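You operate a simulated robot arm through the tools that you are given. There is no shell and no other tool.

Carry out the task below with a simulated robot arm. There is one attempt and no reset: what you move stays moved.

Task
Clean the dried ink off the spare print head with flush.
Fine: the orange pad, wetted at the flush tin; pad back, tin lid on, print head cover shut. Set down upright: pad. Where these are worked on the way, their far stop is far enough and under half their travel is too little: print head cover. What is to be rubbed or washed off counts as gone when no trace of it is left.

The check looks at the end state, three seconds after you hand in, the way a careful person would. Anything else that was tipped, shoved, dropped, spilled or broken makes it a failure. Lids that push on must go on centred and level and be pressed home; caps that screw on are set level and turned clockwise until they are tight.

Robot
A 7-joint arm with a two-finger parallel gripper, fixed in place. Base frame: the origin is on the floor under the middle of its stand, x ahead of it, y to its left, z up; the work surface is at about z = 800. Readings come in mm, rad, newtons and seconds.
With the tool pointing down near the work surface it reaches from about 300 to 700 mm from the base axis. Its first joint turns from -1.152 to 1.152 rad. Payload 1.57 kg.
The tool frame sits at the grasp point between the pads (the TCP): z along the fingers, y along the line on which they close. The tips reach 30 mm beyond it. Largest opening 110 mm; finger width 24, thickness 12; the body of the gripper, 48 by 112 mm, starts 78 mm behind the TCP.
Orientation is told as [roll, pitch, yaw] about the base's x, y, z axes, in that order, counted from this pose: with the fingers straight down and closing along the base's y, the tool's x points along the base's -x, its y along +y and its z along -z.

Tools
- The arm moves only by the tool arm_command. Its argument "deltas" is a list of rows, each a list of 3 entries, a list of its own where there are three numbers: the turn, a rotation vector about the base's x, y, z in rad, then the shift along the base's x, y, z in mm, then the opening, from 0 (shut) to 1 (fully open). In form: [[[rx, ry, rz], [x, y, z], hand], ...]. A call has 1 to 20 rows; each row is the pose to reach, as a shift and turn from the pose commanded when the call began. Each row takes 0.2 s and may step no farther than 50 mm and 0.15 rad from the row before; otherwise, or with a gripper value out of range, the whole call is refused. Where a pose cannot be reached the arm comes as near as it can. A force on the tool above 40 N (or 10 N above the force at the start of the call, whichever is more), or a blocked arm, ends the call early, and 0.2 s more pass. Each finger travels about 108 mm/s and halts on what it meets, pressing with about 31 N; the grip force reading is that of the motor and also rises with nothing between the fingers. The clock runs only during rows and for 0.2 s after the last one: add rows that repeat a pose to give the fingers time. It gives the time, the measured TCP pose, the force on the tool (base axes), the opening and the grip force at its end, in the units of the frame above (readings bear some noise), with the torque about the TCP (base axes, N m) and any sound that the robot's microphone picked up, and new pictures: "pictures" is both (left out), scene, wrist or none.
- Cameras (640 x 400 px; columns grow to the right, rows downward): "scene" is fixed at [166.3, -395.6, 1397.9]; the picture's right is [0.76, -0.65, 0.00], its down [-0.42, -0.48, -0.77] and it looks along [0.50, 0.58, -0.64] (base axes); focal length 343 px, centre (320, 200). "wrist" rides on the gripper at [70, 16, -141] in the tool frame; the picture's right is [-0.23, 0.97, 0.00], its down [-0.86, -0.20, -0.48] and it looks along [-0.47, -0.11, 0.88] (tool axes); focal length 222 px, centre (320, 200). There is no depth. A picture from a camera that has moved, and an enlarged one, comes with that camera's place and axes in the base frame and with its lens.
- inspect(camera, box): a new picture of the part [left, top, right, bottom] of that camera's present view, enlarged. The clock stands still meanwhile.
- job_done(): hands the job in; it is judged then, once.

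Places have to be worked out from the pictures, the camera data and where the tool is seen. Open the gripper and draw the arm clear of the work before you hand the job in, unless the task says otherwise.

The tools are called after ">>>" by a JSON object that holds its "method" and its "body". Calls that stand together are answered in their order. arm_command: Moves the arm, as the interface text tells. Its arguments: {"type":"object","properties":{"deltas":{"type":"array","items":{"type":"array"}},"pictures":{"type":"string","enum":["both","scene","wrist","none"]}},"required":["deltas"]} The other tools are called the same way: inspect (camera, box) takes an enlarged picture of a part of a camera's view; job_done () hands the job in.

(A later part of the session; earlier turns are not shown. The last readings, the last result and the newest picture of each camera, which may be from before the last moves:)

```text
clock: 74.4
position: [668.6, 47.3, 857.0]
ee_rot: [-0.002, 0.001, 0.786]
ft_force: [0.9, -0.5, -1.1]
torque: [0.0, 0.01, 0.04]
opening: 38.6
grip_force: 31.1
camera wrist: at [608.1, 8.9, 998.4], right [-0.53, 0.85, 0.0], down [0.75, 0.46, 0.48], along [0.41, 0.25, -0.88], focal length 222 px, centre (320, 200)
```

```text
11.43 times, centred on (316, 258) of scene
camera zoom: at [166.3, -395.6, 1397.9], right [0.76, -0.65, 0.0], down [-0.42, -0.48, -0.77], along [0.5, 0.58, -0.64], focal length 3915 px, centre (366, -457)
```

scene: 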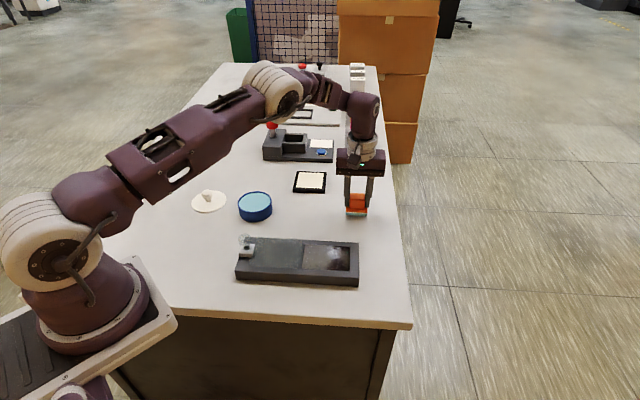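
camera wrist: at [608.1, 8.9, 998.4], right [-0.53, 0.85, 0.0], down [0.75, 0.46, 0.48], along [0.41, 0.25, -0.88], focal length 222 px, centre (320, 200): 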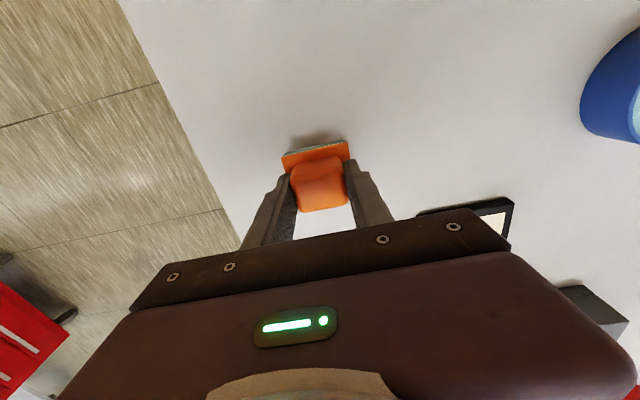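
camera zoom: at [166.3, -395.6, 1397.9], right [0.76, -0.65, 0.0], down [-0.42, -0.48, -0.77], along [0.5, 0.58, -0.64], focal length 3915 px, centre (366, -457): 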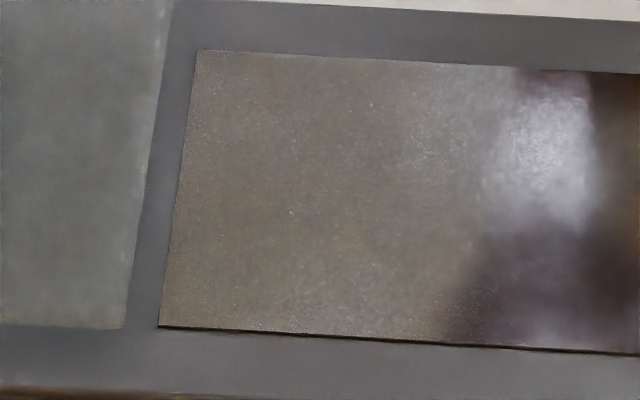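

Only reflections there, including the gripper's own green light, so the head is clean. I'll lower the pad to the table at its original spot, slowly at the end.

>>> {"method": "arm_command", "body": {"deltas": [[[0, 0, 0], [0, 0, -3], 0.2], [[0, 0, 0], [0, 0, -6], 0.2], [[0, 0, 0], [0, 0, -7], 0.2]], "pictures": "none"}}

>>> {"method": "arm_command", "body": {"deltas": [[[0, 0, 0], [0, 0, -0.5], 0.2], [[0, 0, 0], [0, 0, -1], 0.2]], "pictures": "none"}}

>>> {"method": "inspect", "body": {"camera": "scene", "box": [340, 190, 372, 222]}}

```text
clock: 75.2
position: [669.9, 46.0, 849.0]
ee_rot: [-0.001, 0.002, 0.786]
ft_force: [0.1, -0.1, 0.5]
torque: [0.02, 0.01, 0.02]
opening: 38.6
grip_force: 30.8
```

```text
clock: 75.8
position: [670.0, 45.7, 849.1]
ee_rot: [0.0, 0.002, 0.786]
ft_force: [0.1, -0.4, 0.0]
torque: [0.01, -0.03, 0.01]
opening: 38.8
grip_force: 31.0
```

```text
12.50 times, centred on (356, 206) of scene
camera zoom: at [166.3, -395.6, 1397.9], right [0.76, -0.65, 0.0], down [-0.42, -0.48, -0.77], along [0.5, 0.58, -0.64], focal length 4282 px, centre (-130, 125)
```

zoom: 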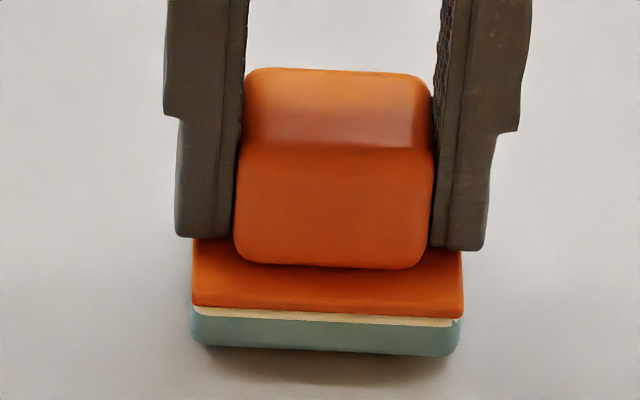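

>>> {"method": "arm_command", "body": {"deltas": [[[0, 0, 0], [0, 0, -0.5], 0.2], [[0, 0, 0], [0, 0, -1], 0.2]], "pictures": "none"}}

>>> {"method": "arm_command", "body": {"deltas": [[[0, 0, 0], [0, 0, -0.5], 0.2], [[0, 0, 0], [0, 0, -0.8], 0.2]], "pictures": "none"}}

>>> {"method": "inspect", "body": {"camera": "scene", "box": [340, 190, 372, 222]}}

```text
clock: 76.4
position: [668.3, 46.8, 847.8]
ee_rot: [-0.003, 0.002, 0.785]
ft_force: [0.0, -0.1, -0.7]
torque: [0.02, -0.02, 0.0]
opening: 39.1
grip_force: 30.7
```

```text
clock: 77.0
position: [670.7, 46.7, 845.4]
ee_rot: [-0.002, 0.003, 0.786]
ft_force: [-0.7, -0.1, -1.3]
torque: [-0.02, 0.01, -0.01]
opening: 38.5
grip_force: 31.1
```

```text
12.50 times, centred on (356, 206) of scene
camera zoom: at [166.3, -395.6, 1397.9], right [0.76, -0.65, 0.0], down [-0.42, -0.48, -0.77], along [0.5, 0.58, -0.64], focal length 4282 px, centre (-130, 125)
```

zoom: 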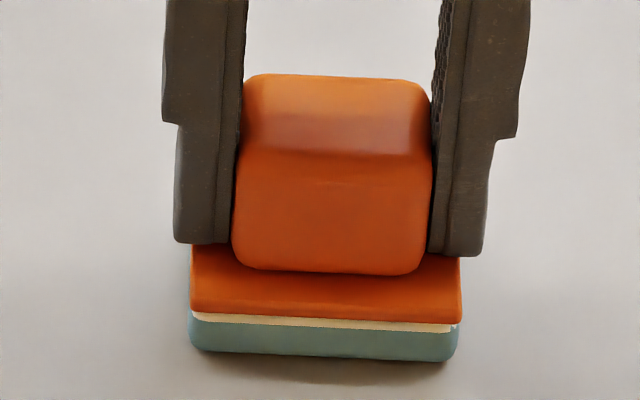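

>>> {"method": "arm_command", "body": {"deltas": [[[0, 0, 0], [0, 0, -0.4], 0.2], [[0, 0, 0], [0, 0, -0.8], 0.2]], "pictures": "none"}}

>>> {"method": "arm_command", "body": {"deltas": [[[0, 0, 0], [0, 0, -0.4], 0.2], [[0, 0, 0], [0, 0, -0.8], 0.2]], "pictures": "none"}}

>>> {"method": "inspect", "body": {"camera": "scene", "box": [340, 190, 372, 222]}}

```text
clock: 77.6
position: [669.3, 46.5, 845.2]
ee_rot: [0.0, 0.002, 0.786]
ft_force: [0.7, -0.1, -0.5]
torque: [0.03, -0.03, -0.04]
opening: 38.8
grip_force: 31.4
```

```text
clock: 78.2
position: [669.5, 45.7, 844.9]
ee_rot: [-0.002, 0.001, 0.785]
ft_force: [-2.3, 1.3, 7.8]
torque: [0.12, 0.17, 0.03]
opening: 38.5
grip_force: 30.9
```

```text
12.50 times, centred on (356, 206) of scene
camera zoom: at [166.1, -395.6, 1397.9], right [0.76, -0.65, 0.0], down [-0.42, -0.48, -0.77], along [0.5, 0.58, -0.64], focal length 4282 px, centre (-130, 125)
```

zoom: 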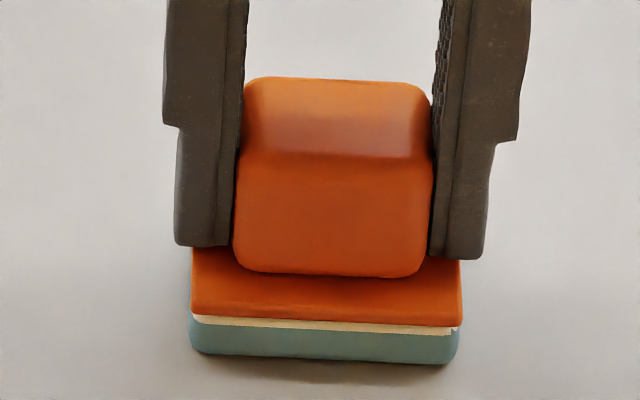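

The pad rests on the table (7.8 N). I'll release it and withdraw straight up.

>>> {"method": "arm_command", "body": {"deltas": [[[0, 0, 0], [0, 0, 0.1], 0.37], [[0, 0, 0], [0, 0, 0.1], 0.45], [[0, 0, 0], [0, 0, 0.1], 0.55], [[0, 0, 0], [0, 0, 15], 0.6], [[0, 0, 0], [0, 0, 45], 0.7], [[0, 0, 0], [0, 0, 80], 0.9]]}}

>>> {"method": "inspect", "body": {"camera": "scene", "box": [320, 170, 392, 230]}}

>>> {"method": "inspect", "body": {"camera": "scene", "box": [290, 230, 370, 290]}}

```text
clock: 79.6
position: [669.2, 45.9, 925.1]
ee_rot: [0.001, 0.002, 0.785]
ft_force: [0.7, 0.1, 0.3]
torque: [0.02, 0.02, -0.01]
opening: 99.0
grip_force: 0.1
camera wrist: at [607.8, 8.5, 1067.1], right [-0.53, 0.85, 0.0], down [0.75, 0.46, 0.48], along [0.41, 0.25, -0.88], focal length 222 px, centre (320, 200)
```

scene: 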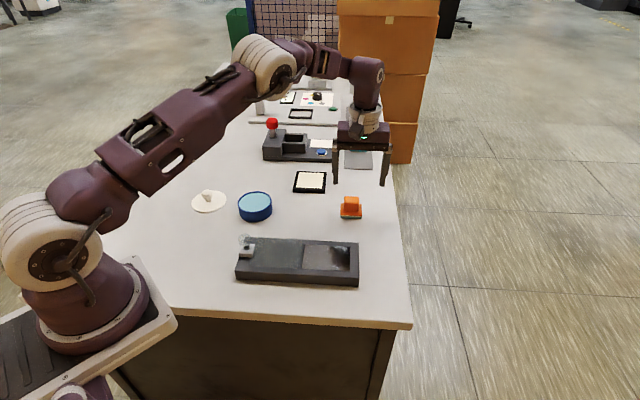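
wrist: 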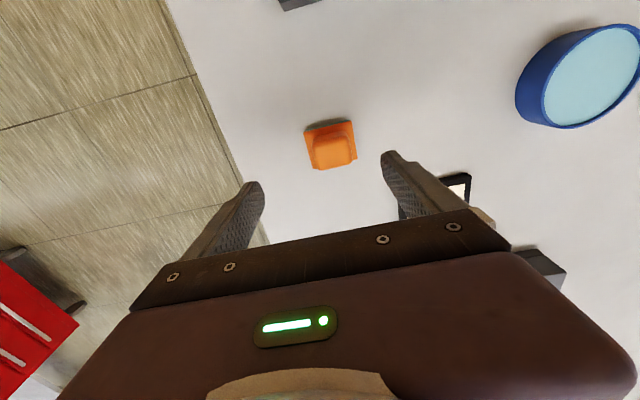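

```text
6.67 times, centred on (356, 200) of scene
camera zoom: at [166.3, -395.6, 1397.9], right [0.76, -0.65, 0.0], down [-0.42, -0.48, -0.77], along [0.5, 0.58, -0.64], focal length 2284 px, centre (80, 200)
```

zoom: 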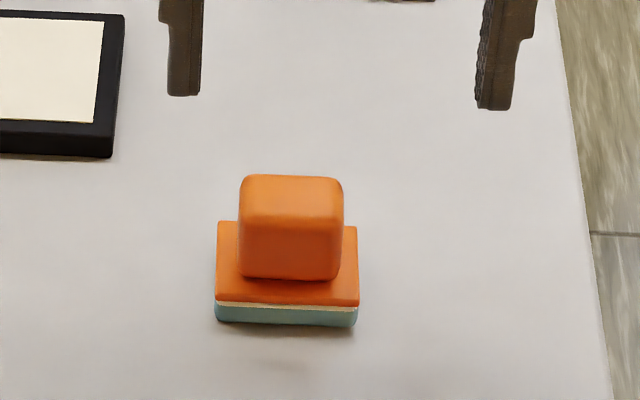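

```text
6.67 times, centred on (330, 260) of scene
camera zoom: at [166.3, -395.6, 1397.9], right [0.76, -0.65, 0.0], down [-0.42, -0.48, -0.77], along [0.5, 0.58, -0.64], focal length 2284 px, centre (253, -200)
```

zoom: 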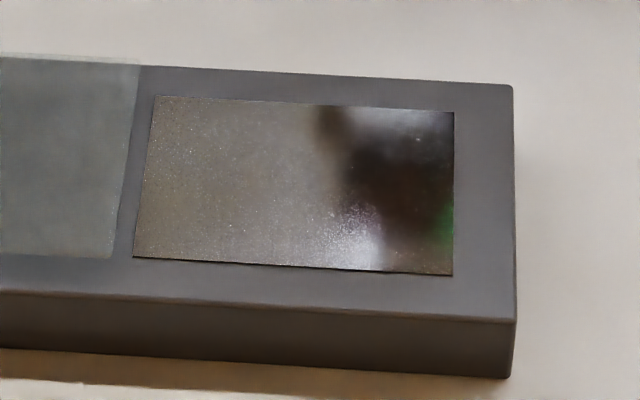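

On release the pad followed one finger and moved about 13 mm toward -u, staying upright. I want it exactly back, so I'll re-centre over it and look.

>>> {"method": "arm_command", "body": {"deltas": [[[0, 0, 0], [-9.9, 9.3, 0], 0.8], [[0, 0, 0], [-9.9, 9.3, -25], 0.7], [[0, 0, 0], [-9.9, 9.3, -25], 0.7]]}}

>>> {"method": "inspect", "body": {"camera": "wrist", "box": [240, 90, 400, 210]}}

>>> {"method": "inspect", "body": {"camera": "scene", "box": [320, 170, 392, 230]}}

```text
clock: 80.4
position: [660.3, 55.6, 900.3]
ee_rot: [-0.003, 0.001, 0.785]
ft_force: [1.1, 0.2, -0.5]
torque: [0.02, 0.01, -0.02]
opening: 77.0
grip_force: 0.1
camera wrist: at [598.5, 18.1, 1041.7], right [-0.53, 0.85, 0.0], down [0.75, 0.46, 0.48], along [0.41, 0.25, -0.88], focal length 222 px, centre (320, 200)
```

scene: 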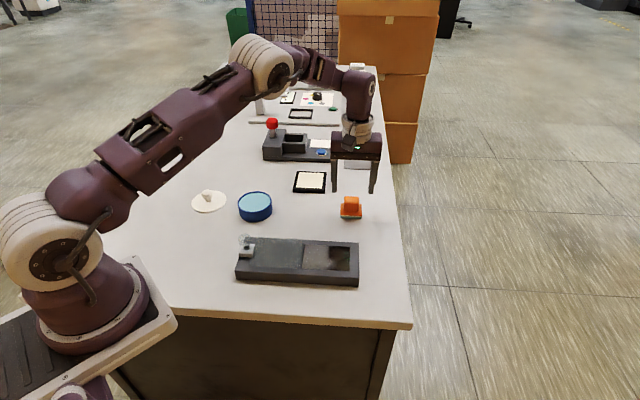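
wrist: 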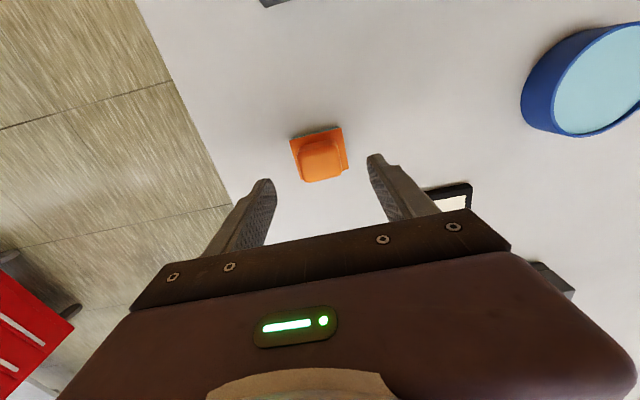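

```text
3.33 times, centred on (320, 150) of wrist
camera zoom: at [598.5, 18.1, 1041.7], right [-0.53, 0.85, 0.0], down [0.75, 0.46, 0.48], along [0.41, 0.25, -0.88], focal length 740 px, centre (320, 367)
```

zoom: 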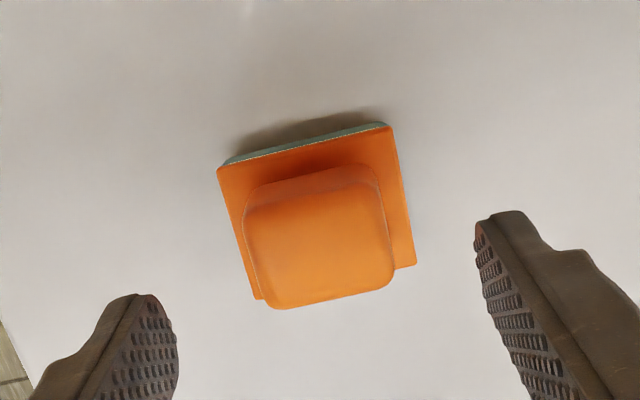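

```text
6.67 times, centred on (356, 200) of scene
camera zoom: at [166.3, -395.6, 1397.9], right [0.76, -0.65, 0.0], down [-0.42, -0.48, -0.77], along [0.5, 0.58, -0.64], focal length 2284 px, centre (80, 200)
```

zoom: 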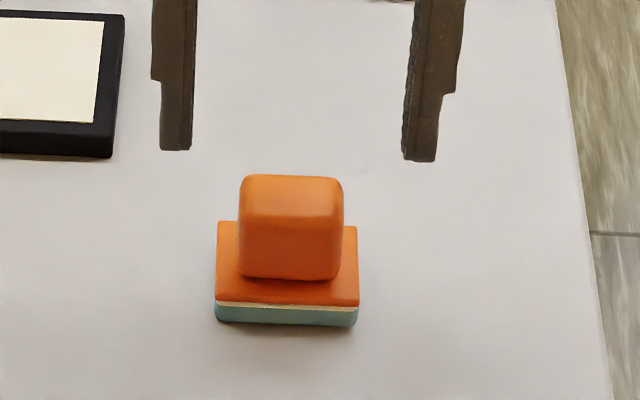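

The pad is centred under the hand again. I'll descend, grip, lift a hair, shift it back +u, and lower it.

>>> {"method": "arm_command", "body": {"deltas": [[[0, 0, 0], [-0.7, 0.2, -20], 0.65], [[0, 0, 0], [-0.7, 0.2, -40], 0.6], [[0, 0, 0], [-0.7, 0.2, -52.5], 0.55], [[0, 0, 0], [-0.7, 0.2, -52.5], 0.45], [[0, 0, 0], [-0.7, 0.2, -52.5], 0.3], [[0, 0, 0], [-0.7, 0.2, -52.5], 0.3], [[0, 0, 0], [-0.7, 0.2, -51], 0.3], [[0, 0, 0], [-0.7, 0.2, -49.5], 0.3]], "pictures": "none"}}

>>> {"method": "inspect", "body": {"camera": "scene", "box": [320, 170, 392, 230]}}

```text
clock: 82.2
position: [659.7, 54.8, 850.0]
ee_rot: [-0.003, 0.002, 0.785]
ft_force: [0.3, -0.4, -1.0]
torque: [0.02, 0.01, -0.01]
opening: 38.9
grip_force: 31.0
```

```text
6.67 times, centred on (356, 200) of scene
camera zoom: at [166.3, -395.6, 1397.9], right [0.76, -0.65, 0.0], down [-0.42, -0.48, -0.77], along [0.5, 0.58, -0.64], focal length 2284 px, centre (80, 200)
```

zoom: 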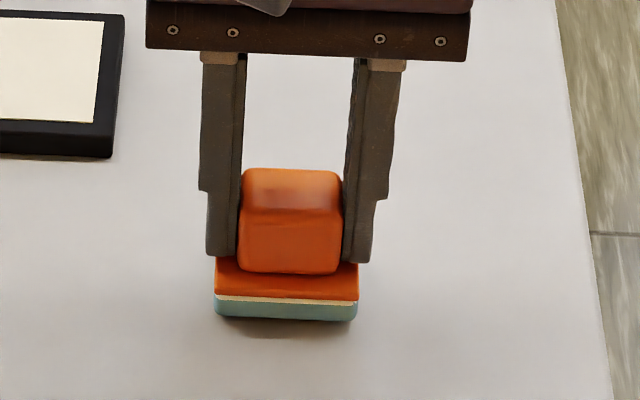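

The pad is lifted about 3 mm. I'll move it 12.8 mm back along +u and lower it to contact.

>>> {"method": "arm_command", "body": {"deltas": [[[0, 0, 0], [4.6, -4.5, 0], 0.3], [[0, 0, 0], [9.2, -8.9, 0], 0.3], [[0, 0, 0], [9.2, -8.9, -1.5], 0.3], [[0, 0, 0], [9.2, -8.9, -2.5], 0.3]], "pictures": "none"}}

>>> {"method": "inspect", "body": {"camera": "scene", "box": [320, 170, 392, 230]}}

```text
clock: 83.2
position: [668.2, 46.2, 848.2]
ee_rot: [-0.002, 0.002, 0.786]
ft_force: [0.2, 0.6, -0.5]
torque: [-0.01, 0.01, 0.02]
opening: 38.7
grip_force: 31.3
```

```text
6.67 times, centred on (356, 200) of scene
camera zoom: at [166.3, -395.6, 1397.9], right [0.76, -0.65, 0.0], down [-0.42, -0.48, -0.77], along [0.5, 0.58, -0.64], focal length 2284 px, centre (80, 200)
```

zoom: 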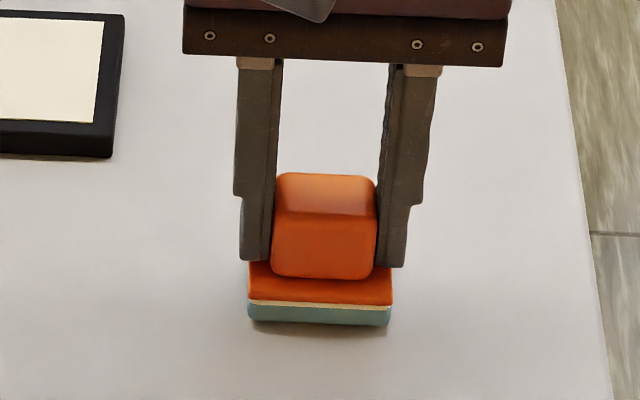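

It is back at its original picture position. I'll lower the last fraction until there is contact.

>>> {"method": "arm_command", "body": {"deltas": [[[0, 0, 0], [0, 0, -0.4], 0.3], [[0, 0, 0], [0, 0, -0.8], 0.3]], "pictures": "none"}}

>>> {"method": "arm_command", "body": {"deltas": [[[0, 0, 0], [0, 0, -0.3], 0.3], [[0, 0, 0], [0, 0, -0.6], 0.3]], "pictures": "none"}}

```text
clock: 83.8
position: [668.9, 46.3, 847.4]
ee_rot: [-0.004, 0.003, 0.785]
ft_force: [-0.4, -0.5, 1.6]
torque: [0.01, 0.04, 0.06]
opening: 38.4
grip_force: 30.7
```

```text
clock: 84.4
position: [668.4, 45.9, 847.8]
ee_rot: [-0.003, 0.004, 0.785]
ft_force: [-2.5, 0.4, 7.4]
torque: [0.07, 0.24, 0.02]
opening: 38.6
grip_force: 31.2
```

The pad is in contact at 7 N. I'll open just slightly and look at how the pad behaves.

>>> {"method": "arm_command", "body": {"deltas": [[[0, 0, 0], [0, 0, 0], 0.36], [[0, 0, 0], [0, 0, 0], 0.37], [[0, 0, 0], [0, 0, 0], 0.38]], "pictures": "none"}}

>>> {"method": "inspect", "body": {"camera": "scene", "box": [320, 170, 392, 230]}}

```text
clock: 85.2
position: [667.4, 45.9, 847.3]
ee_rot: [-0.002, 0.003, 0.785]
ft_force: [0.0, 0.8, -0.3]
torque: [0.01, 0.01, 0.0]
opening: 42.1
grip_force: 0.0
```

```text
6.67 times, centred on (356, 200) of scene
camera zoom: at [166.3, -395.6, 1397.9], right [0.76, -0.65, 0.0], down [-0.42, -0.48, -0.77], along [0.5, 0.58, -0.64], focal length 2284 px, centre (80, 200)
```

zoom: 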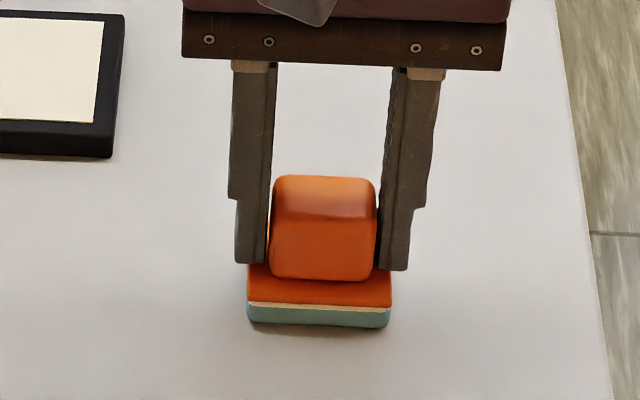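

The pad stayed in place and both fingers came free. I'll continue opening in small steps.

>>> {"method": "arm_command", "body": {"deltas": [[[0, 0, 0], [0, 0, 0], 0.39], [[0, 0, 0], [0, 0, 0], 0.4], [[0, 0, 0], [0, 0, 0], 0.41], [[0, 0, 0], [0, 0, 0], 0.42], [[0, 0, 0], [0, 0, 0], 0.43], [[0, 0, 0], [0, 0, 0], 0.44]], "pictures": "none"}}

>>> {"method": "inspect", "body": {"camera": "scene", "box": [320, 170, 392, 230]}}

```text
clock: 86.6
position: [666.6, 45.9, 846.5]
ee_rot: [-0.002, 0.002, 0.785]
ft_force: [0.6, 0.8, -1.0]
torque: [0.02, -0.01, 0.0]
opening: 48.4
grip_force: 0.1
```

```text
6.67 times, centred on (356, 200) of scene
camera zoom: at [166.3, -395.6, 1397.9], right [0.76, -0.65, 0.0], down [-0.42, -0.48, -0.77], along [0.5, 0.58, -0.64], focal length 2284 px, centre (80, 200)
```

zoom: 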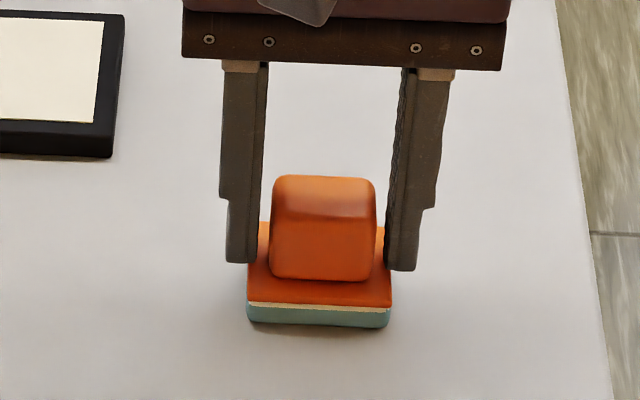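

>>> {"method": "arm_command", "body": {"deltas": [[[0, 0, 0], [0, 0, 0], 0.46], [[0, 0, 0], [0, 0, 0], 0.48], [[0, 0, 0], [0, 0, 0], 0.5], [[0, 0, 0], [0, 0, 0], 0.52]], "pictures": "none"}}

>>> {"method": "inspect", "body": {"camera": "scene", "box": [320, 170, 392, 230]}}

```text
clock: 87.6
position: [668.5, 45.6, 847.1]
ee_rot: [-0.002, 0.001, 0.786]
ft_force: [0.5, -0.9, -0.1]
torque: [0.01, -0.02, -0.04]
opening: 57.3
grip_force: 0.0
```

```text
6.67 times, centred on (356, 200) of scene
camera zoom: at [166.3, -395.6, 1397.9], right [0.76, -0.65, 0.0], down [-0.42, -0.48, -0.77], along [0.5, 0.58, -0.64], focal length 2284 px, centre (80, 200)
```

zoom: 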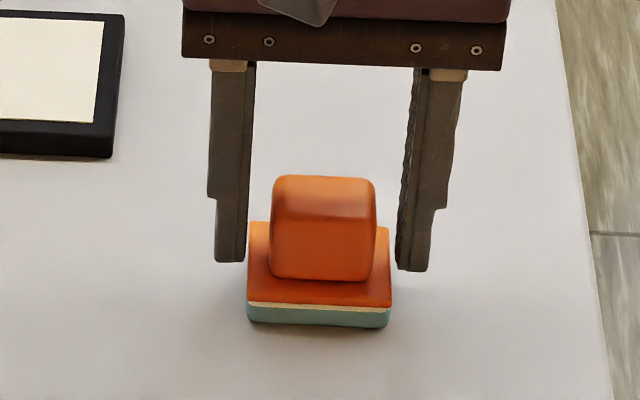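

The pad stands still in its original place and the fingers are well clear. I'll rise straight up in gentle steps.

>>> {"method": "arm_command", "body": {"deltas": [[[0, 0, 0], [0, 0, 5], 0.52], [[0, 0, 0], [0, 0, 15], 0.52], [[0, 0, 0], [0, 0, 35], 0.52], [[0, 0, 0], [0, 0, 70], 0.6], [[0, 0, 0], [0, 0, 100], 0.8]]}}

>>> {"method": "inspect", "body": {"camera": "scene", "box": [320, 170, 392, 230]}}

```text
clock: 88.8
position: [669.5, 45.3, 946.9]
ee_rot: [-0.002, 0.001, 0.786]
ft_force: [0.7, -0.5, -0.2]
torque: [0.0, 0.02, -0.02]
opening: 88.1
grip_force: 0.1
camera wrist: at [607.2, 8.3, 1088.8], right [-0.53, 0.85, 0.0], down [0.75, 0.46, 0.48], along [0.41, 0.25, -0.88], focal length 222 px, centre (320, 200)
```

scene: 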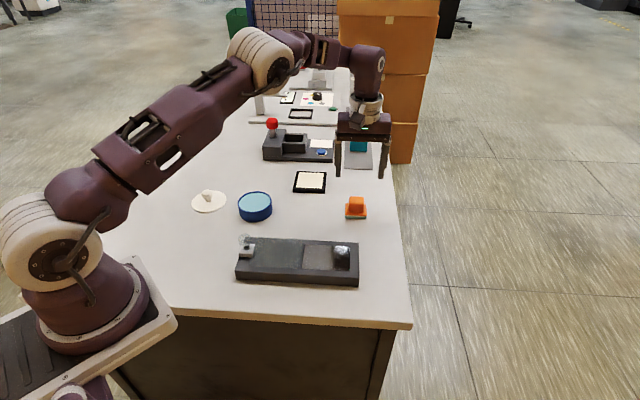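
wrist: 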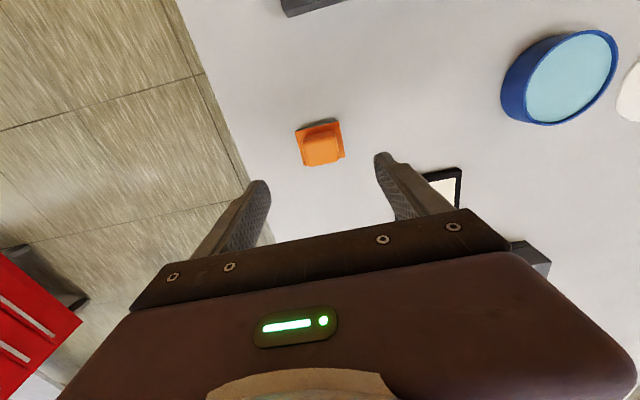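

```text
6.67 times, centred on (356, 200) of scene
camera zoom: at [166.3, -395.6, 1397.9], right [0.76, -0.65, 0.0], down [-0.42, -0.48, -0.77], along [0.5, 0.58, -0.64], focal length 2284 px, centre (80, 200)
```

zoom: 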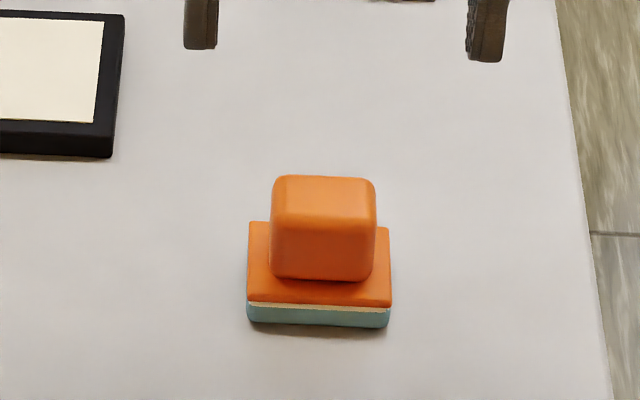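

The pad is back exactly where it began, upright. Now I'll travel to the lid at (400, 340) and check alignment from above.

>>> {"method": "arm_command", "body": {"deltas": [[[0, 0, 0], [-30, 32, 0], 0.9], [[0, 0, 0], [-60, 65, 0], 1], [[0, 0, 0], [-90, 98, 0], 1], [[0, 0, 0], [-120, 131, 0], 1], [[0, 0, 0], [-150, 164, 0], 1], [[0, 0, 0], [-180, 197, 0], 1], [[0, 0, 0], [-210, 230, 0], 1], [[0, 0, 0], [-240, 262, 0], 1], [[0, 0, 0], [-268.5, 293, 0], 1], [[0, 0, 0], [-268.5, 293, 0], 1]]}}

>>> {"method": "inspect", "body": {"camera": "wrist", "box": [240, 80, 400, 200]}}

>>> {"method": "inspect", "body": {"camera": "scene", "box": [290, 230, 370, 290]}}

```text
clock: 91.0
position: [398.7, 340.5, 945.9]
ee_rot: [-0.002, 0.001, 0.785]
ft_force: [0.3, -0.9, -0.2]
torque: [-0.05, -0.01, 0.0]
opening: 110.2
grip_force: 0.1
camera wrist: at [337.7, 303.2, 1088.7], right [-0.53, 0.85, 0.0], down [0.75, 0.46, 0.48], along [0.41, 0.25, -0.88], focal length 222 px, centre (320, 200)
```

scene: 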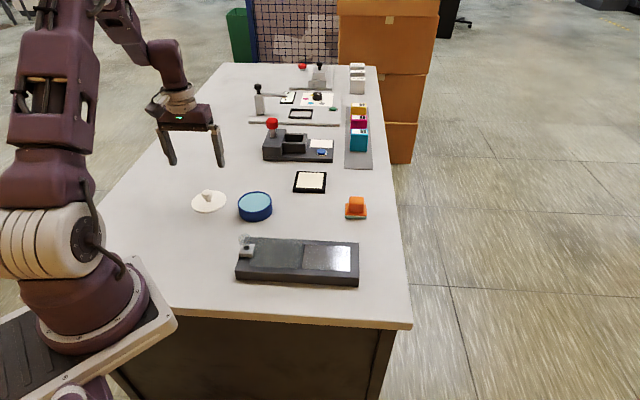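
wrist: 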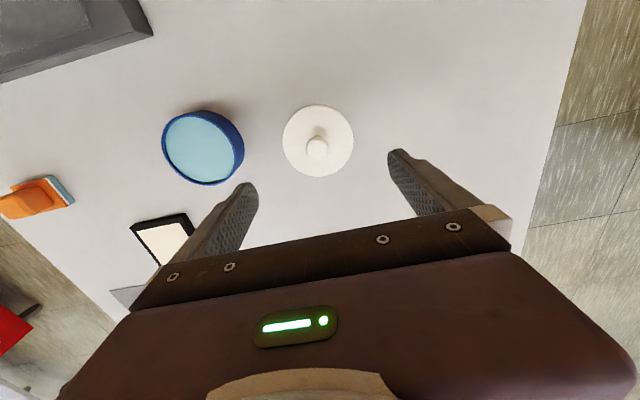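

```text
3.33 times, centred on (320, 140) of wrist
camera zoom: at [337.7, 303.2, 1088.7], right [-0.53, 0.85, 0.0], down [0.75, 0.46, 0.48], along [0.41, 0.25, -0.88], focal length 740 px, centre (320, 400)
```

zoom: 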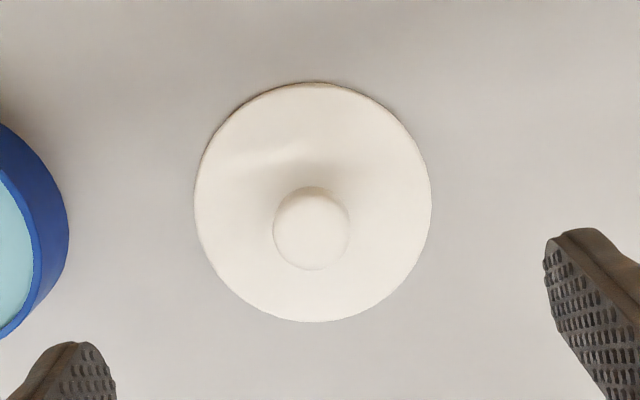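

```text
6.67 times, centred on (330, 260) of scene
camera zoom: at [166.3, -395.5, 1397.9], right [0.76, -0.65, 0.0], down [-0.42, -0.48, -0.77], along [0.5, 0.58, -0.64], focal length 2284 px, centre (253, -200)
```

zoom: 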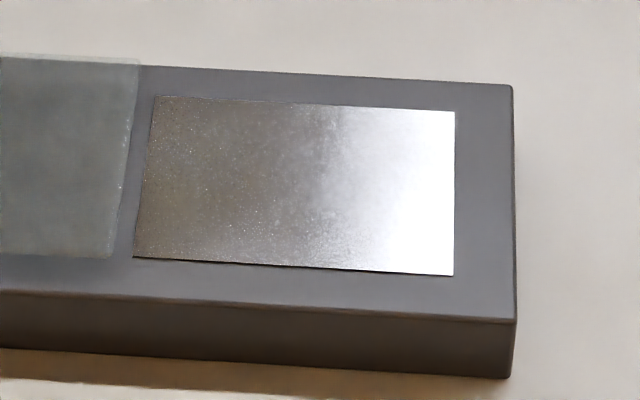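

The head plate is spotless with the arm out of the way. The lid knob sits 3–4 mm off the tool axis, so I'll shift and lower partway, then recheck.

>>> {"method": "arm_command", "body": {"deltas": [[[0, 0, 0], [1.5, -3, -15], 0.8], [[0, 0, 0], [1.5, -3, -40], 0.6], [[0, 0, 0], [1.5, -3, -60], 0.55], [[0, 0, 0], [1.5, -3, -60], 0.55]]}}

>>> {"method": "inspect", "body": {"camera": "wrist", "box": [240, 90, 400, 210]}}

>>> {"method": "inspect", "body": {"camera": "scene", "box": [170, 165, 250, 225]}}

```text
clock: 92.0
position: [400.2, 336.2, 886.8]
ee_rot: [-0.001, 0.001, 0.785]
ft_force: [-0.5, -0.3, -0.3]
torque: [0.0, 0.02, 0.01]
opening: 60.4
grip_force: 0.1
camera wrist: at [339.5, 299.3, 1028.4], right [-0.53, 0.85, 0.0], down [0.75, 0.46, 0.48], along [0.41, 0.25, -0.88], focal length 222 px, centre (320, 200)
```

scene: 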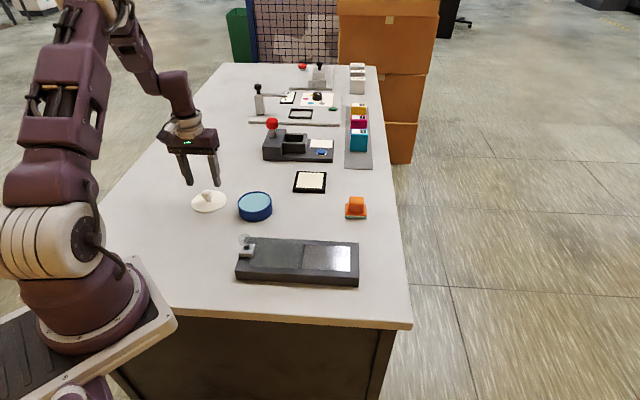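
wrist: 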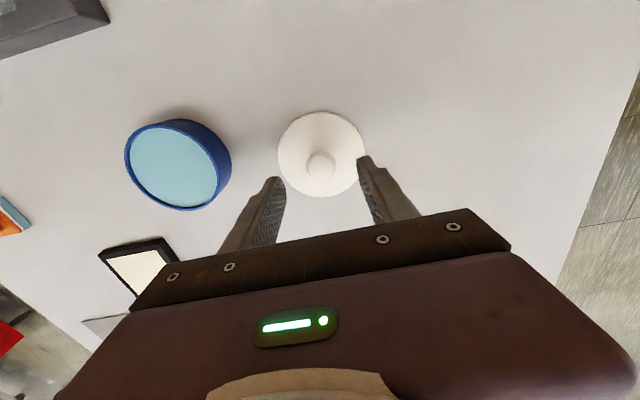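

```text
3.33 times, centred on (320, 150) of wrist
camera zoom: at [339.5, 299.3, 1028.4], right [-0.53, 0.85, 0.0], down [0.75, 0.46, 0.48], along [0.41, 0.25, -0.88], focal length 740 px, centre (320, 367)
```

zoom: 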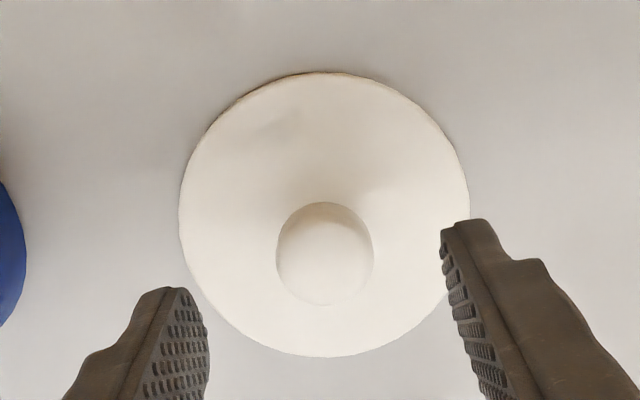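

```text
6.67 times, centred on (210, 195) of scene
camera zoom: at [166.3, -395.6, 1397.9], right [0.76, -0.65, 0.0], down [-0.42, -0.48, -0.77], along [0.5, 0.58, -0.64], focal length 2284 px, centre (1053, 233)
```

zoom: 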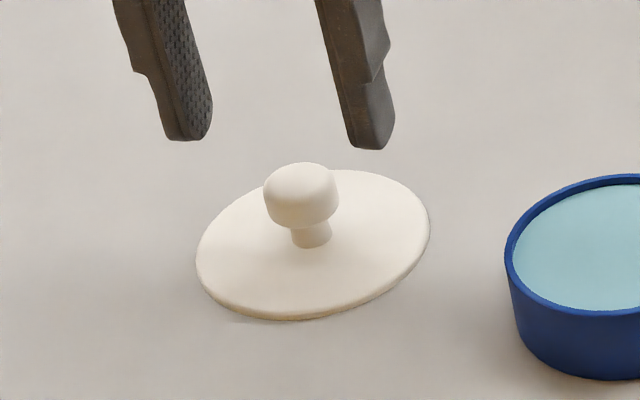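

Within a millimetre now. I'll lower the fingers around the knob, tips well above the lid's disc, and check.

>>> {"method": "arm_command", "body": {"deltas": [[[0, 0, 0], [-0.5, 0.6, -15], 0.5], [[0, 0, 0], [-0.5, 0.6, -32], 0.45], [[0, 0, 0], [-0.5, 0.6, -46], 0.4], [[0, 0, 0], [-0.5, 0.6, -46], 0.4]], "pictures": "none"}}

>>> {"method": "inspect", "body": {"camera": "scene", "box": [170, 165, 250, 225]}}

>>> {"method": "inspect", "body": {"camera": "wrist", "box": [240, 110, 400, 230]}}

```text
clock: 93.0
position: [401.2, 336.0, 841.3]
ee_rot: [-0.004, 0.003, 0.786]
ft_force: [0.2, 0.2, 0.3]
torque: [0.0, 0.01, 0.01]
opening: 44.1
grip_force: 0.0
```

```text
6.67 times, centred on (210, 195) of scene
camera zoom: at [166.3, -395.6, 1397.9], right [0.76, -0.65, 0.0], down [-0.42, -0.48, -0.77], along [0.5, 0.58, -0.64], focal length 2284 px, centre (1053, 233)
```

zoom: 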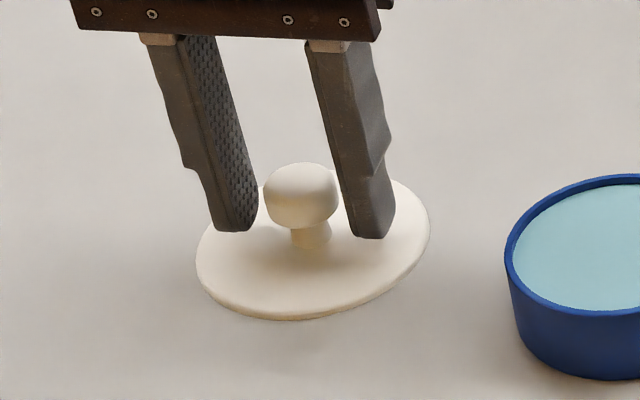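

```text
3.33 times, centred on (320, 170) of wrist
camera zoom: at [339.7, 299.7, 982.9], right [-0.53, 0.85, 0.0], down [0.75, 0.46, 0.48], along [0.41, 0.25, -0.88], focal length 740 px, centre (320, 300)
```

zoom: 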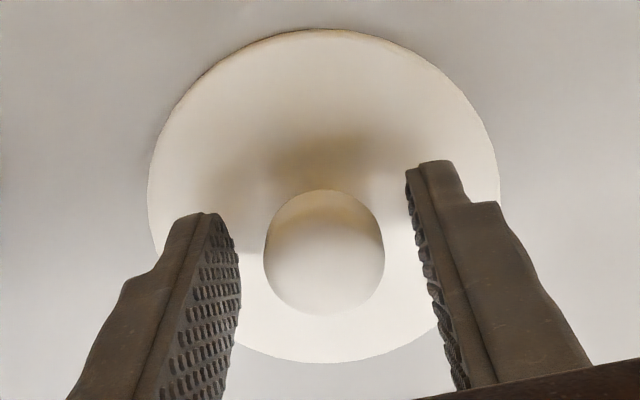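

The fingers straddle the knob evenly. I'll close and lift straight up.

>>> {"method": "arm_command", "body": {"deltas": [[[0, 0, 0], [0, 0, 0], 0.32], [[0, 0, 0], [0, 0, 0], 0.26], [[0, 0, 0], [0, 0, 0], 0.2], [[0, 0, 0], [0, 0, 0], 0.15], [[0, 0, 0], [0, 0, 0], 0.15]], "pictures": "none"}}

>>> {"method": "arm_command", "body": {"deltas": [[[0, 0, 0], [0, 0, 5], 0.15], [[0, 0, 0], [0, 0, 20], 0.15], [[0, 0, 0], [0, 0, 45], 0.15], [[0, 0, 0], [0, 0, 75], 0.15], [[0, 0, 0], [0, 0, 75], 0.15]]}}

>>> {"method": "inspect", "body": {"camera": "scene", "box": [170, 145, 282, 225]}}

```text
clock: 94.2
position: [401.3, 336.2, 841.4]
ee_rot: [-0.002, 0.002, 0.786]
ft_force: [1.3, 0.4, 0.3]
torque: [0.03, -0.02, -0.04]
opening: 26.6
grip_force: 31.5
```

```text
clock: 95.4
position: [401.1, 336.2, 916.7]
ee_rot: [-0.001, 0.002, 0.786]
ft_force: [-0.1, 0.7, -1.0]
torque: [0.01, 0.03, 0.02]
opening: 26.7
grip_force: 30.9
camera wrist: at [339.6, 299.1, 1058.5], right [-0.53, 0.85, 0.0], down [0.75, 0.46, 0.48], along [0.41, 0.25, -0.88], focal length 222 px, centre (320, 200)
```

scene: 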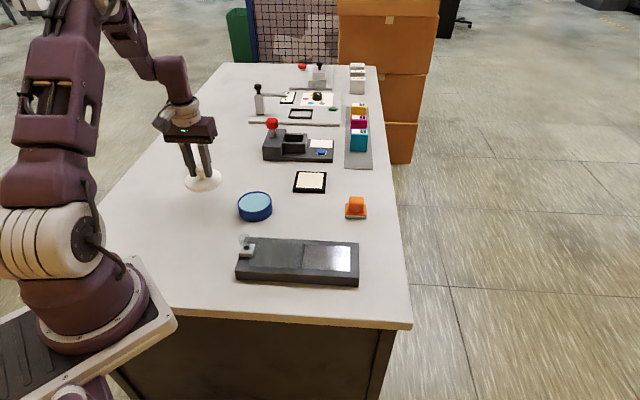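
wrist: 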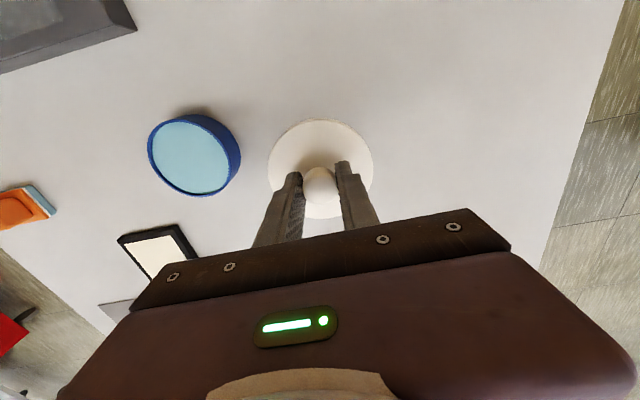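

```text
5.00 times, centred on (226, 185) of scene
camera zoom: at [166.3, -395.6, 1397.9], right [0.76, -0.65, 0.0], down [-0.42, -0.48, -0.77], along [0.5, 0.58, -0.64], focal length 1713 px, centre (790, 275)
```

zoom: 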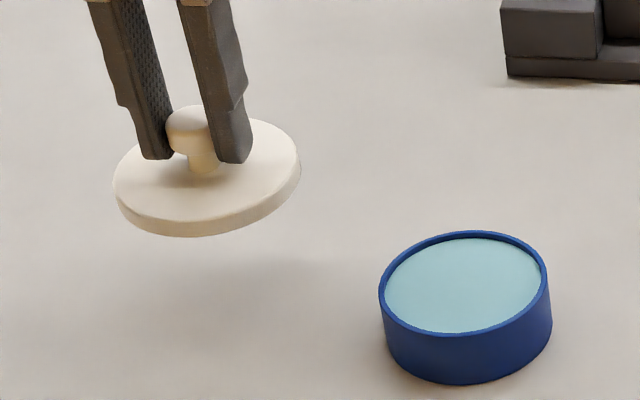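

The lid is held level at 26.7 mm. I'll carry it above the tin, aiming for the tin centre at about (478, 223).

>>> {"method": "arm_command", "body": {"deltas": [[[0, 0, 0], [20, -30, 0], 0.15], [[0, 0, 0], [42, -62, 0], 0.15], [[0, 0, 0], [64, -95, 0], 0.15], [[0, 0, 0], [77.1, -113.8, 0], 0.15], [[0, 0, 0], [77.1, -113.8, 0], 0.15]]}}

>>> {"method": "inspect", "body": {"camera": "wrist", "box": [240, 90, 400, 210]}}

>>> {"method": "inspect", "body": {"camera": "scene", "box": [210, 160, 290, 230]}}

```text
clock: 96.6
position: [477.2, 223.3, 916.4]
ee_rot: [-0.002, 0.002, 0.787]
ft_force: [-0.4, -0.1, -0.5]
torque: [-0.01, 0.02, 0.02]
opening: 26.8
grip_force: 31.5
camera wrist: at [416.1, 186.1, 1058.1], right [-0.53, 0.85, 0.0], down [0.75, 0.46, 0.48], along [0.41, 0.25, -0.88], focal length 222 px, centre (320, 200)
```

scene: 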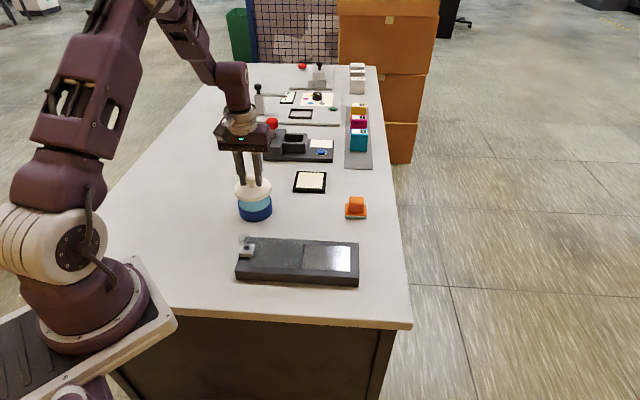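
wrist: 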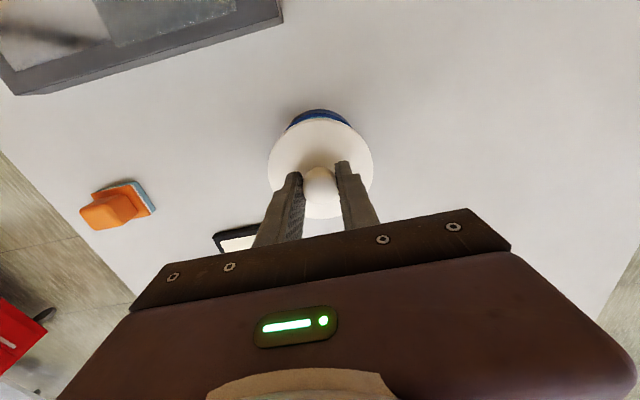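

```text
3.33 times, centred on (320, 150) of wrist
camera zoom: at [416.1, 186.1, 1058.1], right [-0.53, 0.85, 0.0], down [0.75, 0.46, 0.48], along [0.41, 0.25, -0.88], focal length 740 px, centre (320, 367)
```

zoom: 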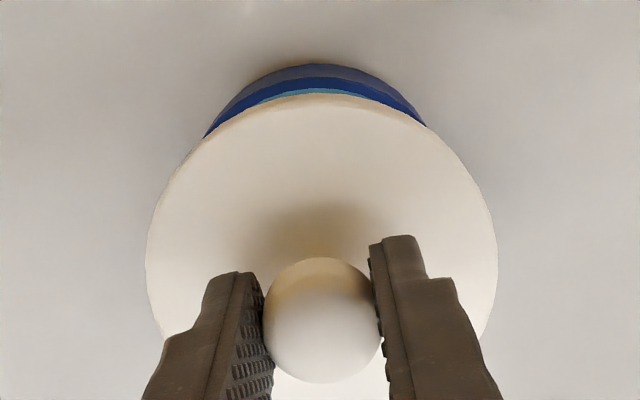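

```text
5.71 times, centred on (250, 195) of scene
camera zoom: at [166.3, -395.6, 1397.9], right [0.76, -0.65, 0.0], down [-0.42, -0.48, -0.77], along [0.5, 0.58, -0.64], focal length 1958 px, centre (720, 229)
```

zoom: 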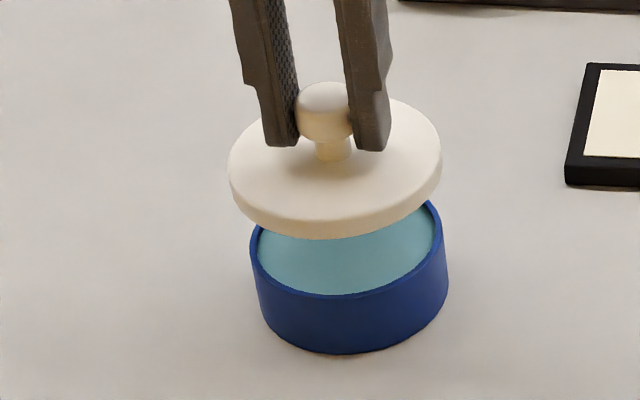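

Sideways alignment (along u) looks good in both views, but the depth direction is ambiguous by 2–3 mm. I'll turn the hand 90° with the lid held above the tin, so the wrist camera can judge the other axis.

>>> {"method": "arm_command", "body": {"deltas": [[[0, 0, -0.1427], [0, 0, 0], 0.15], [[0, 0, -0.2855], [0, 0, 0], 0.15], [[0, 0, -0.4282], [0, 0, 0], 0.15], [[0, 0, -0.571], [0, 0, 0], 0.15], [[0, 0, -0.7137], [0, 0, 0], 0.15], [[0, 0, -0.8564], [0, 0, 0], 0.15], [[0, 0, -0.9992], [0, 0, 0], 0.15], [[0, 0, -1.1419], [0, 0, 0], 0.15], [[0, 0, -1.2846], [0, 0, 0], 0.15], [[0, 0, -1.4274], [0, 0, 0], 0.15], [[0, 0, -1.57], [0, 0, 0], 0.15], [[0, 0, -1.57], [0, 0, 0], 0.15]]}}

>>> {"method": "inspect", "body": {"camera": "wrist", "box": [240, 90, 400, 210]}}

>>> {"method": "inspect", "body": {"camera": "wrist", "box": [270, 100, 366, 160]}}

>>> {"method": "inspect", "body": {"camera": "scene", "box": [210, 160, 290, 230]}}

```text
clock: 99.2
position: [477.4, 222.9, 916.6]
ee_rot: [-0.002, 0.001, -0.788]
ft_force: [-0.5, -0.2, -0.8]
torque: [0.01, -0.01, 0.01]
opening: 26.6
grip_force: 31.6
camera wrist: at [439.6, 283.9, 1057.6], right [0.85, 0.53, 0.0], down [0.46, -0.75, 0.48], along [0.25, -0.41, -0.88], focal length 222 px, centre (320, 200)
```

scene: 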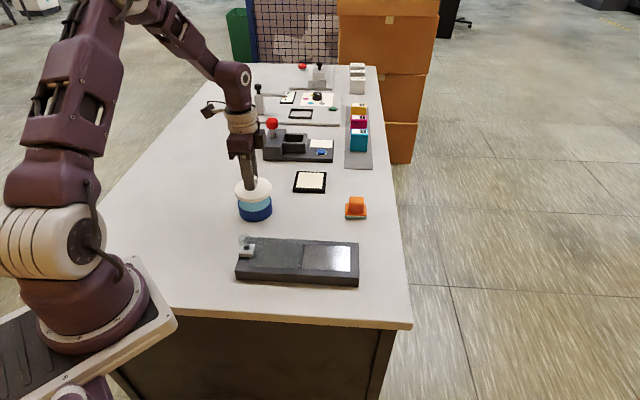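
wrist: 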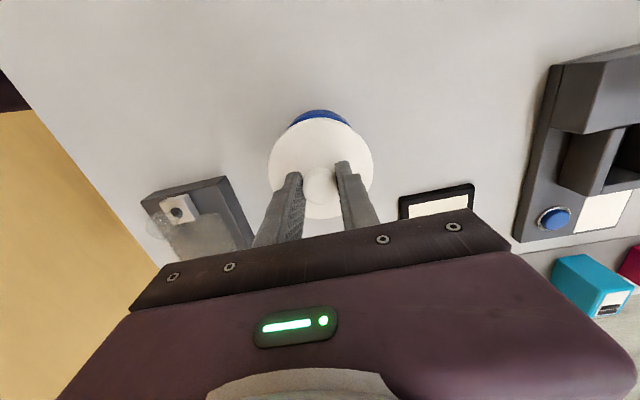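

```text
3.33 times, centred on (320, 150) of wrist
camera zoom: at [439.6, 283.9, 1057.6], right [0.85, 0.53, 0.0], down [0.46, -0.75, 0.48], along [0.25, -0.41, -0.88], focal length 740 px, centre (320, 367)
```

zoom: 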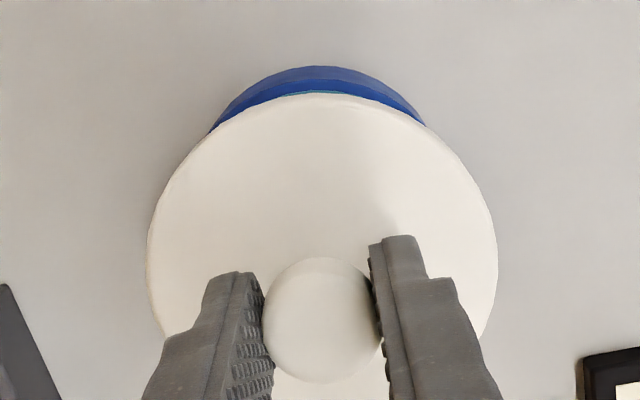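

```text
6.67 times, centred on (318, 130) of wrist
camera zoom: at [439.6, 283.9, 1057.6], right [0.85, 0.53, 0.0], down [0.46, -0.75, 0.48], along [0.25, -0.41, -0.88], focal length 1481 px, centre (333, 667)
```

zoom: 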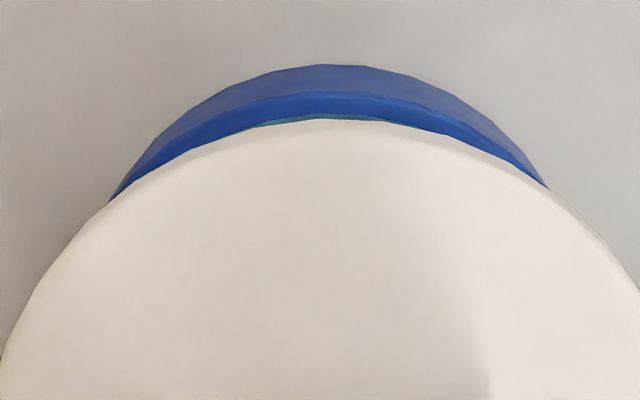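

```text
5.71 times, centred on (250, 195) of scene
camera zoom: at [166.3, -395.6, 1397.9], right [0.76, -0.65, 0.0], down [-0.42, -0.48, -0.77], along [0.5, 0.58, -0.64], focal length 1958 px, centre (720, 229)
```

zoom: 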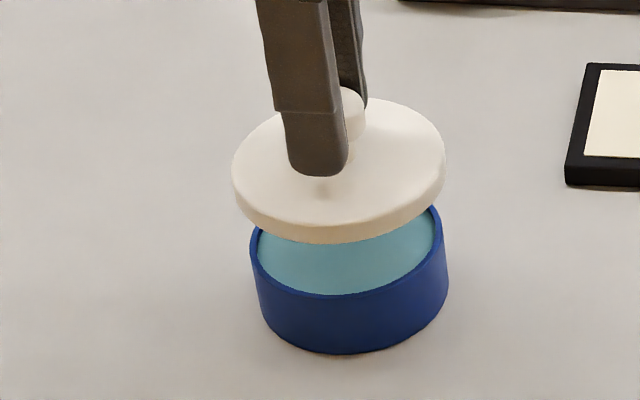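

The turned view resolves it: the lid's centre is about 2 mm off the tool axis along the fingers' width, and the tin is about 1 mm off. A net shift of (-0.65, +0.7) should centre them, so I'll shift and lower to about 10 mm above the seat, then compare.

>>> {"method": "arm_command", "body": {"deltas": [[[0, 0, 0], [-0.6, 0.7, -10], 0.15], [[0, 0, 0], [-0.6, 0.7, -22], 0.15], [[0, 0, 0], [-0.6, 0.7, -30], 0.15], [[0, 0, 0], [-0.6, 0.7, -30], 0.15]]}}

>>> {"method": "inspect", "body": {"camera": "wrist", "box": [270, 100, 366, 160]}}

>>> {"method": "inspect", "body": {"camera": "scene", "box": [222, 175, 286, 230]}}

```text
clock: 100.2
position: [478.0, 223.9, 885.5]
ee_rot: [-0.002, 0.001, -0.785]
ft_force: [0.3, 0.6, -0.9]
torque: [-0.01, 0.02, 0.01]
opening: 26.4
grip_force: 30.6
camera wrist: at [439.4, 284.7, 1027.3], right [0.85, 0.53, 0.0], down [0.46, -0.75, 0.48], along [0.25, -0.41, -0.88], focal length 222 px, centre (320, 200)
```

scene: 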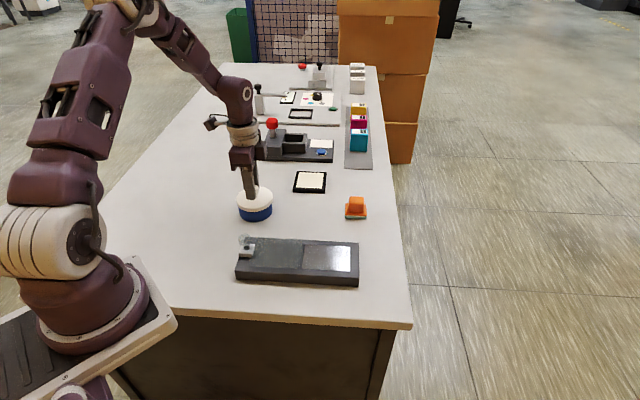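
wrist: 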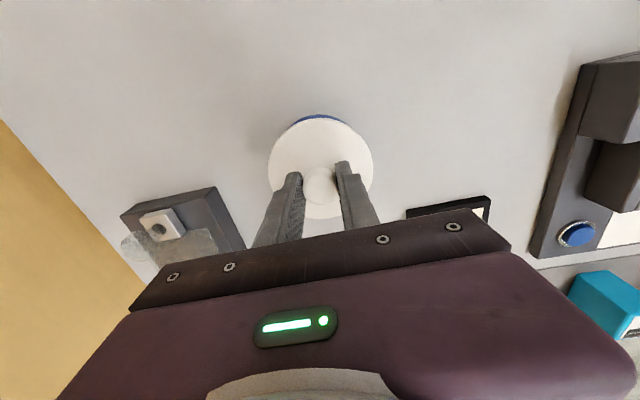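

```text
6.67 times, centred on (318, 130) of wrist
camera zoom: at [439.4, 284.7, 1027.3], right [0.85, 0.53, 0.0], down [0.46, -0.75, 0.48], along [0.25, -0.41, -0.88], focal length 1481 px, centre (333, 667)
```

zoom: 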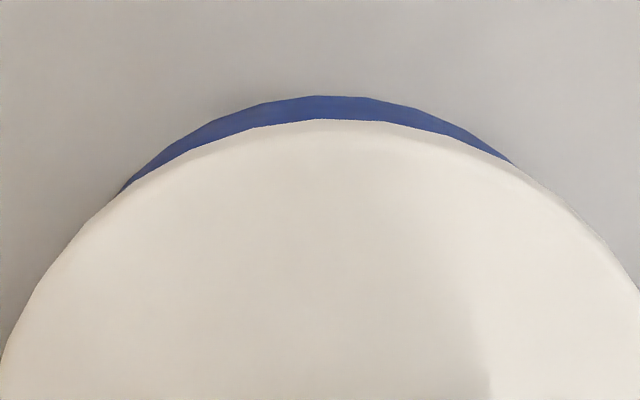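

```text
7.27 times, centred on (254, 202) of scene
camera zoom: at [166.3, -395.6, 1397.9], right [0.76, -0.65, 0.0], down [-0.42, -0.48, -0.77], along [0.5, 0.58, -0.64], focal length 2492 px, centre (800, 182)
```

zoom: 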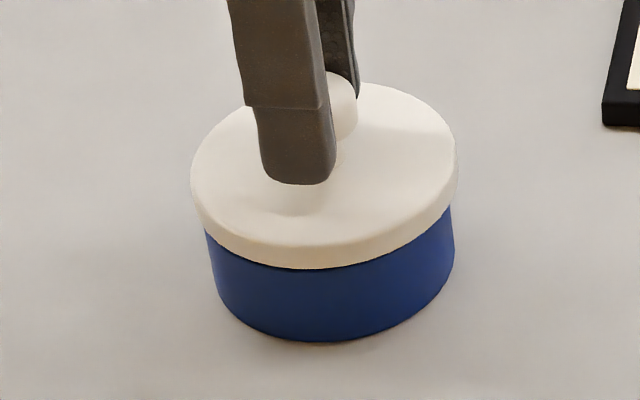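

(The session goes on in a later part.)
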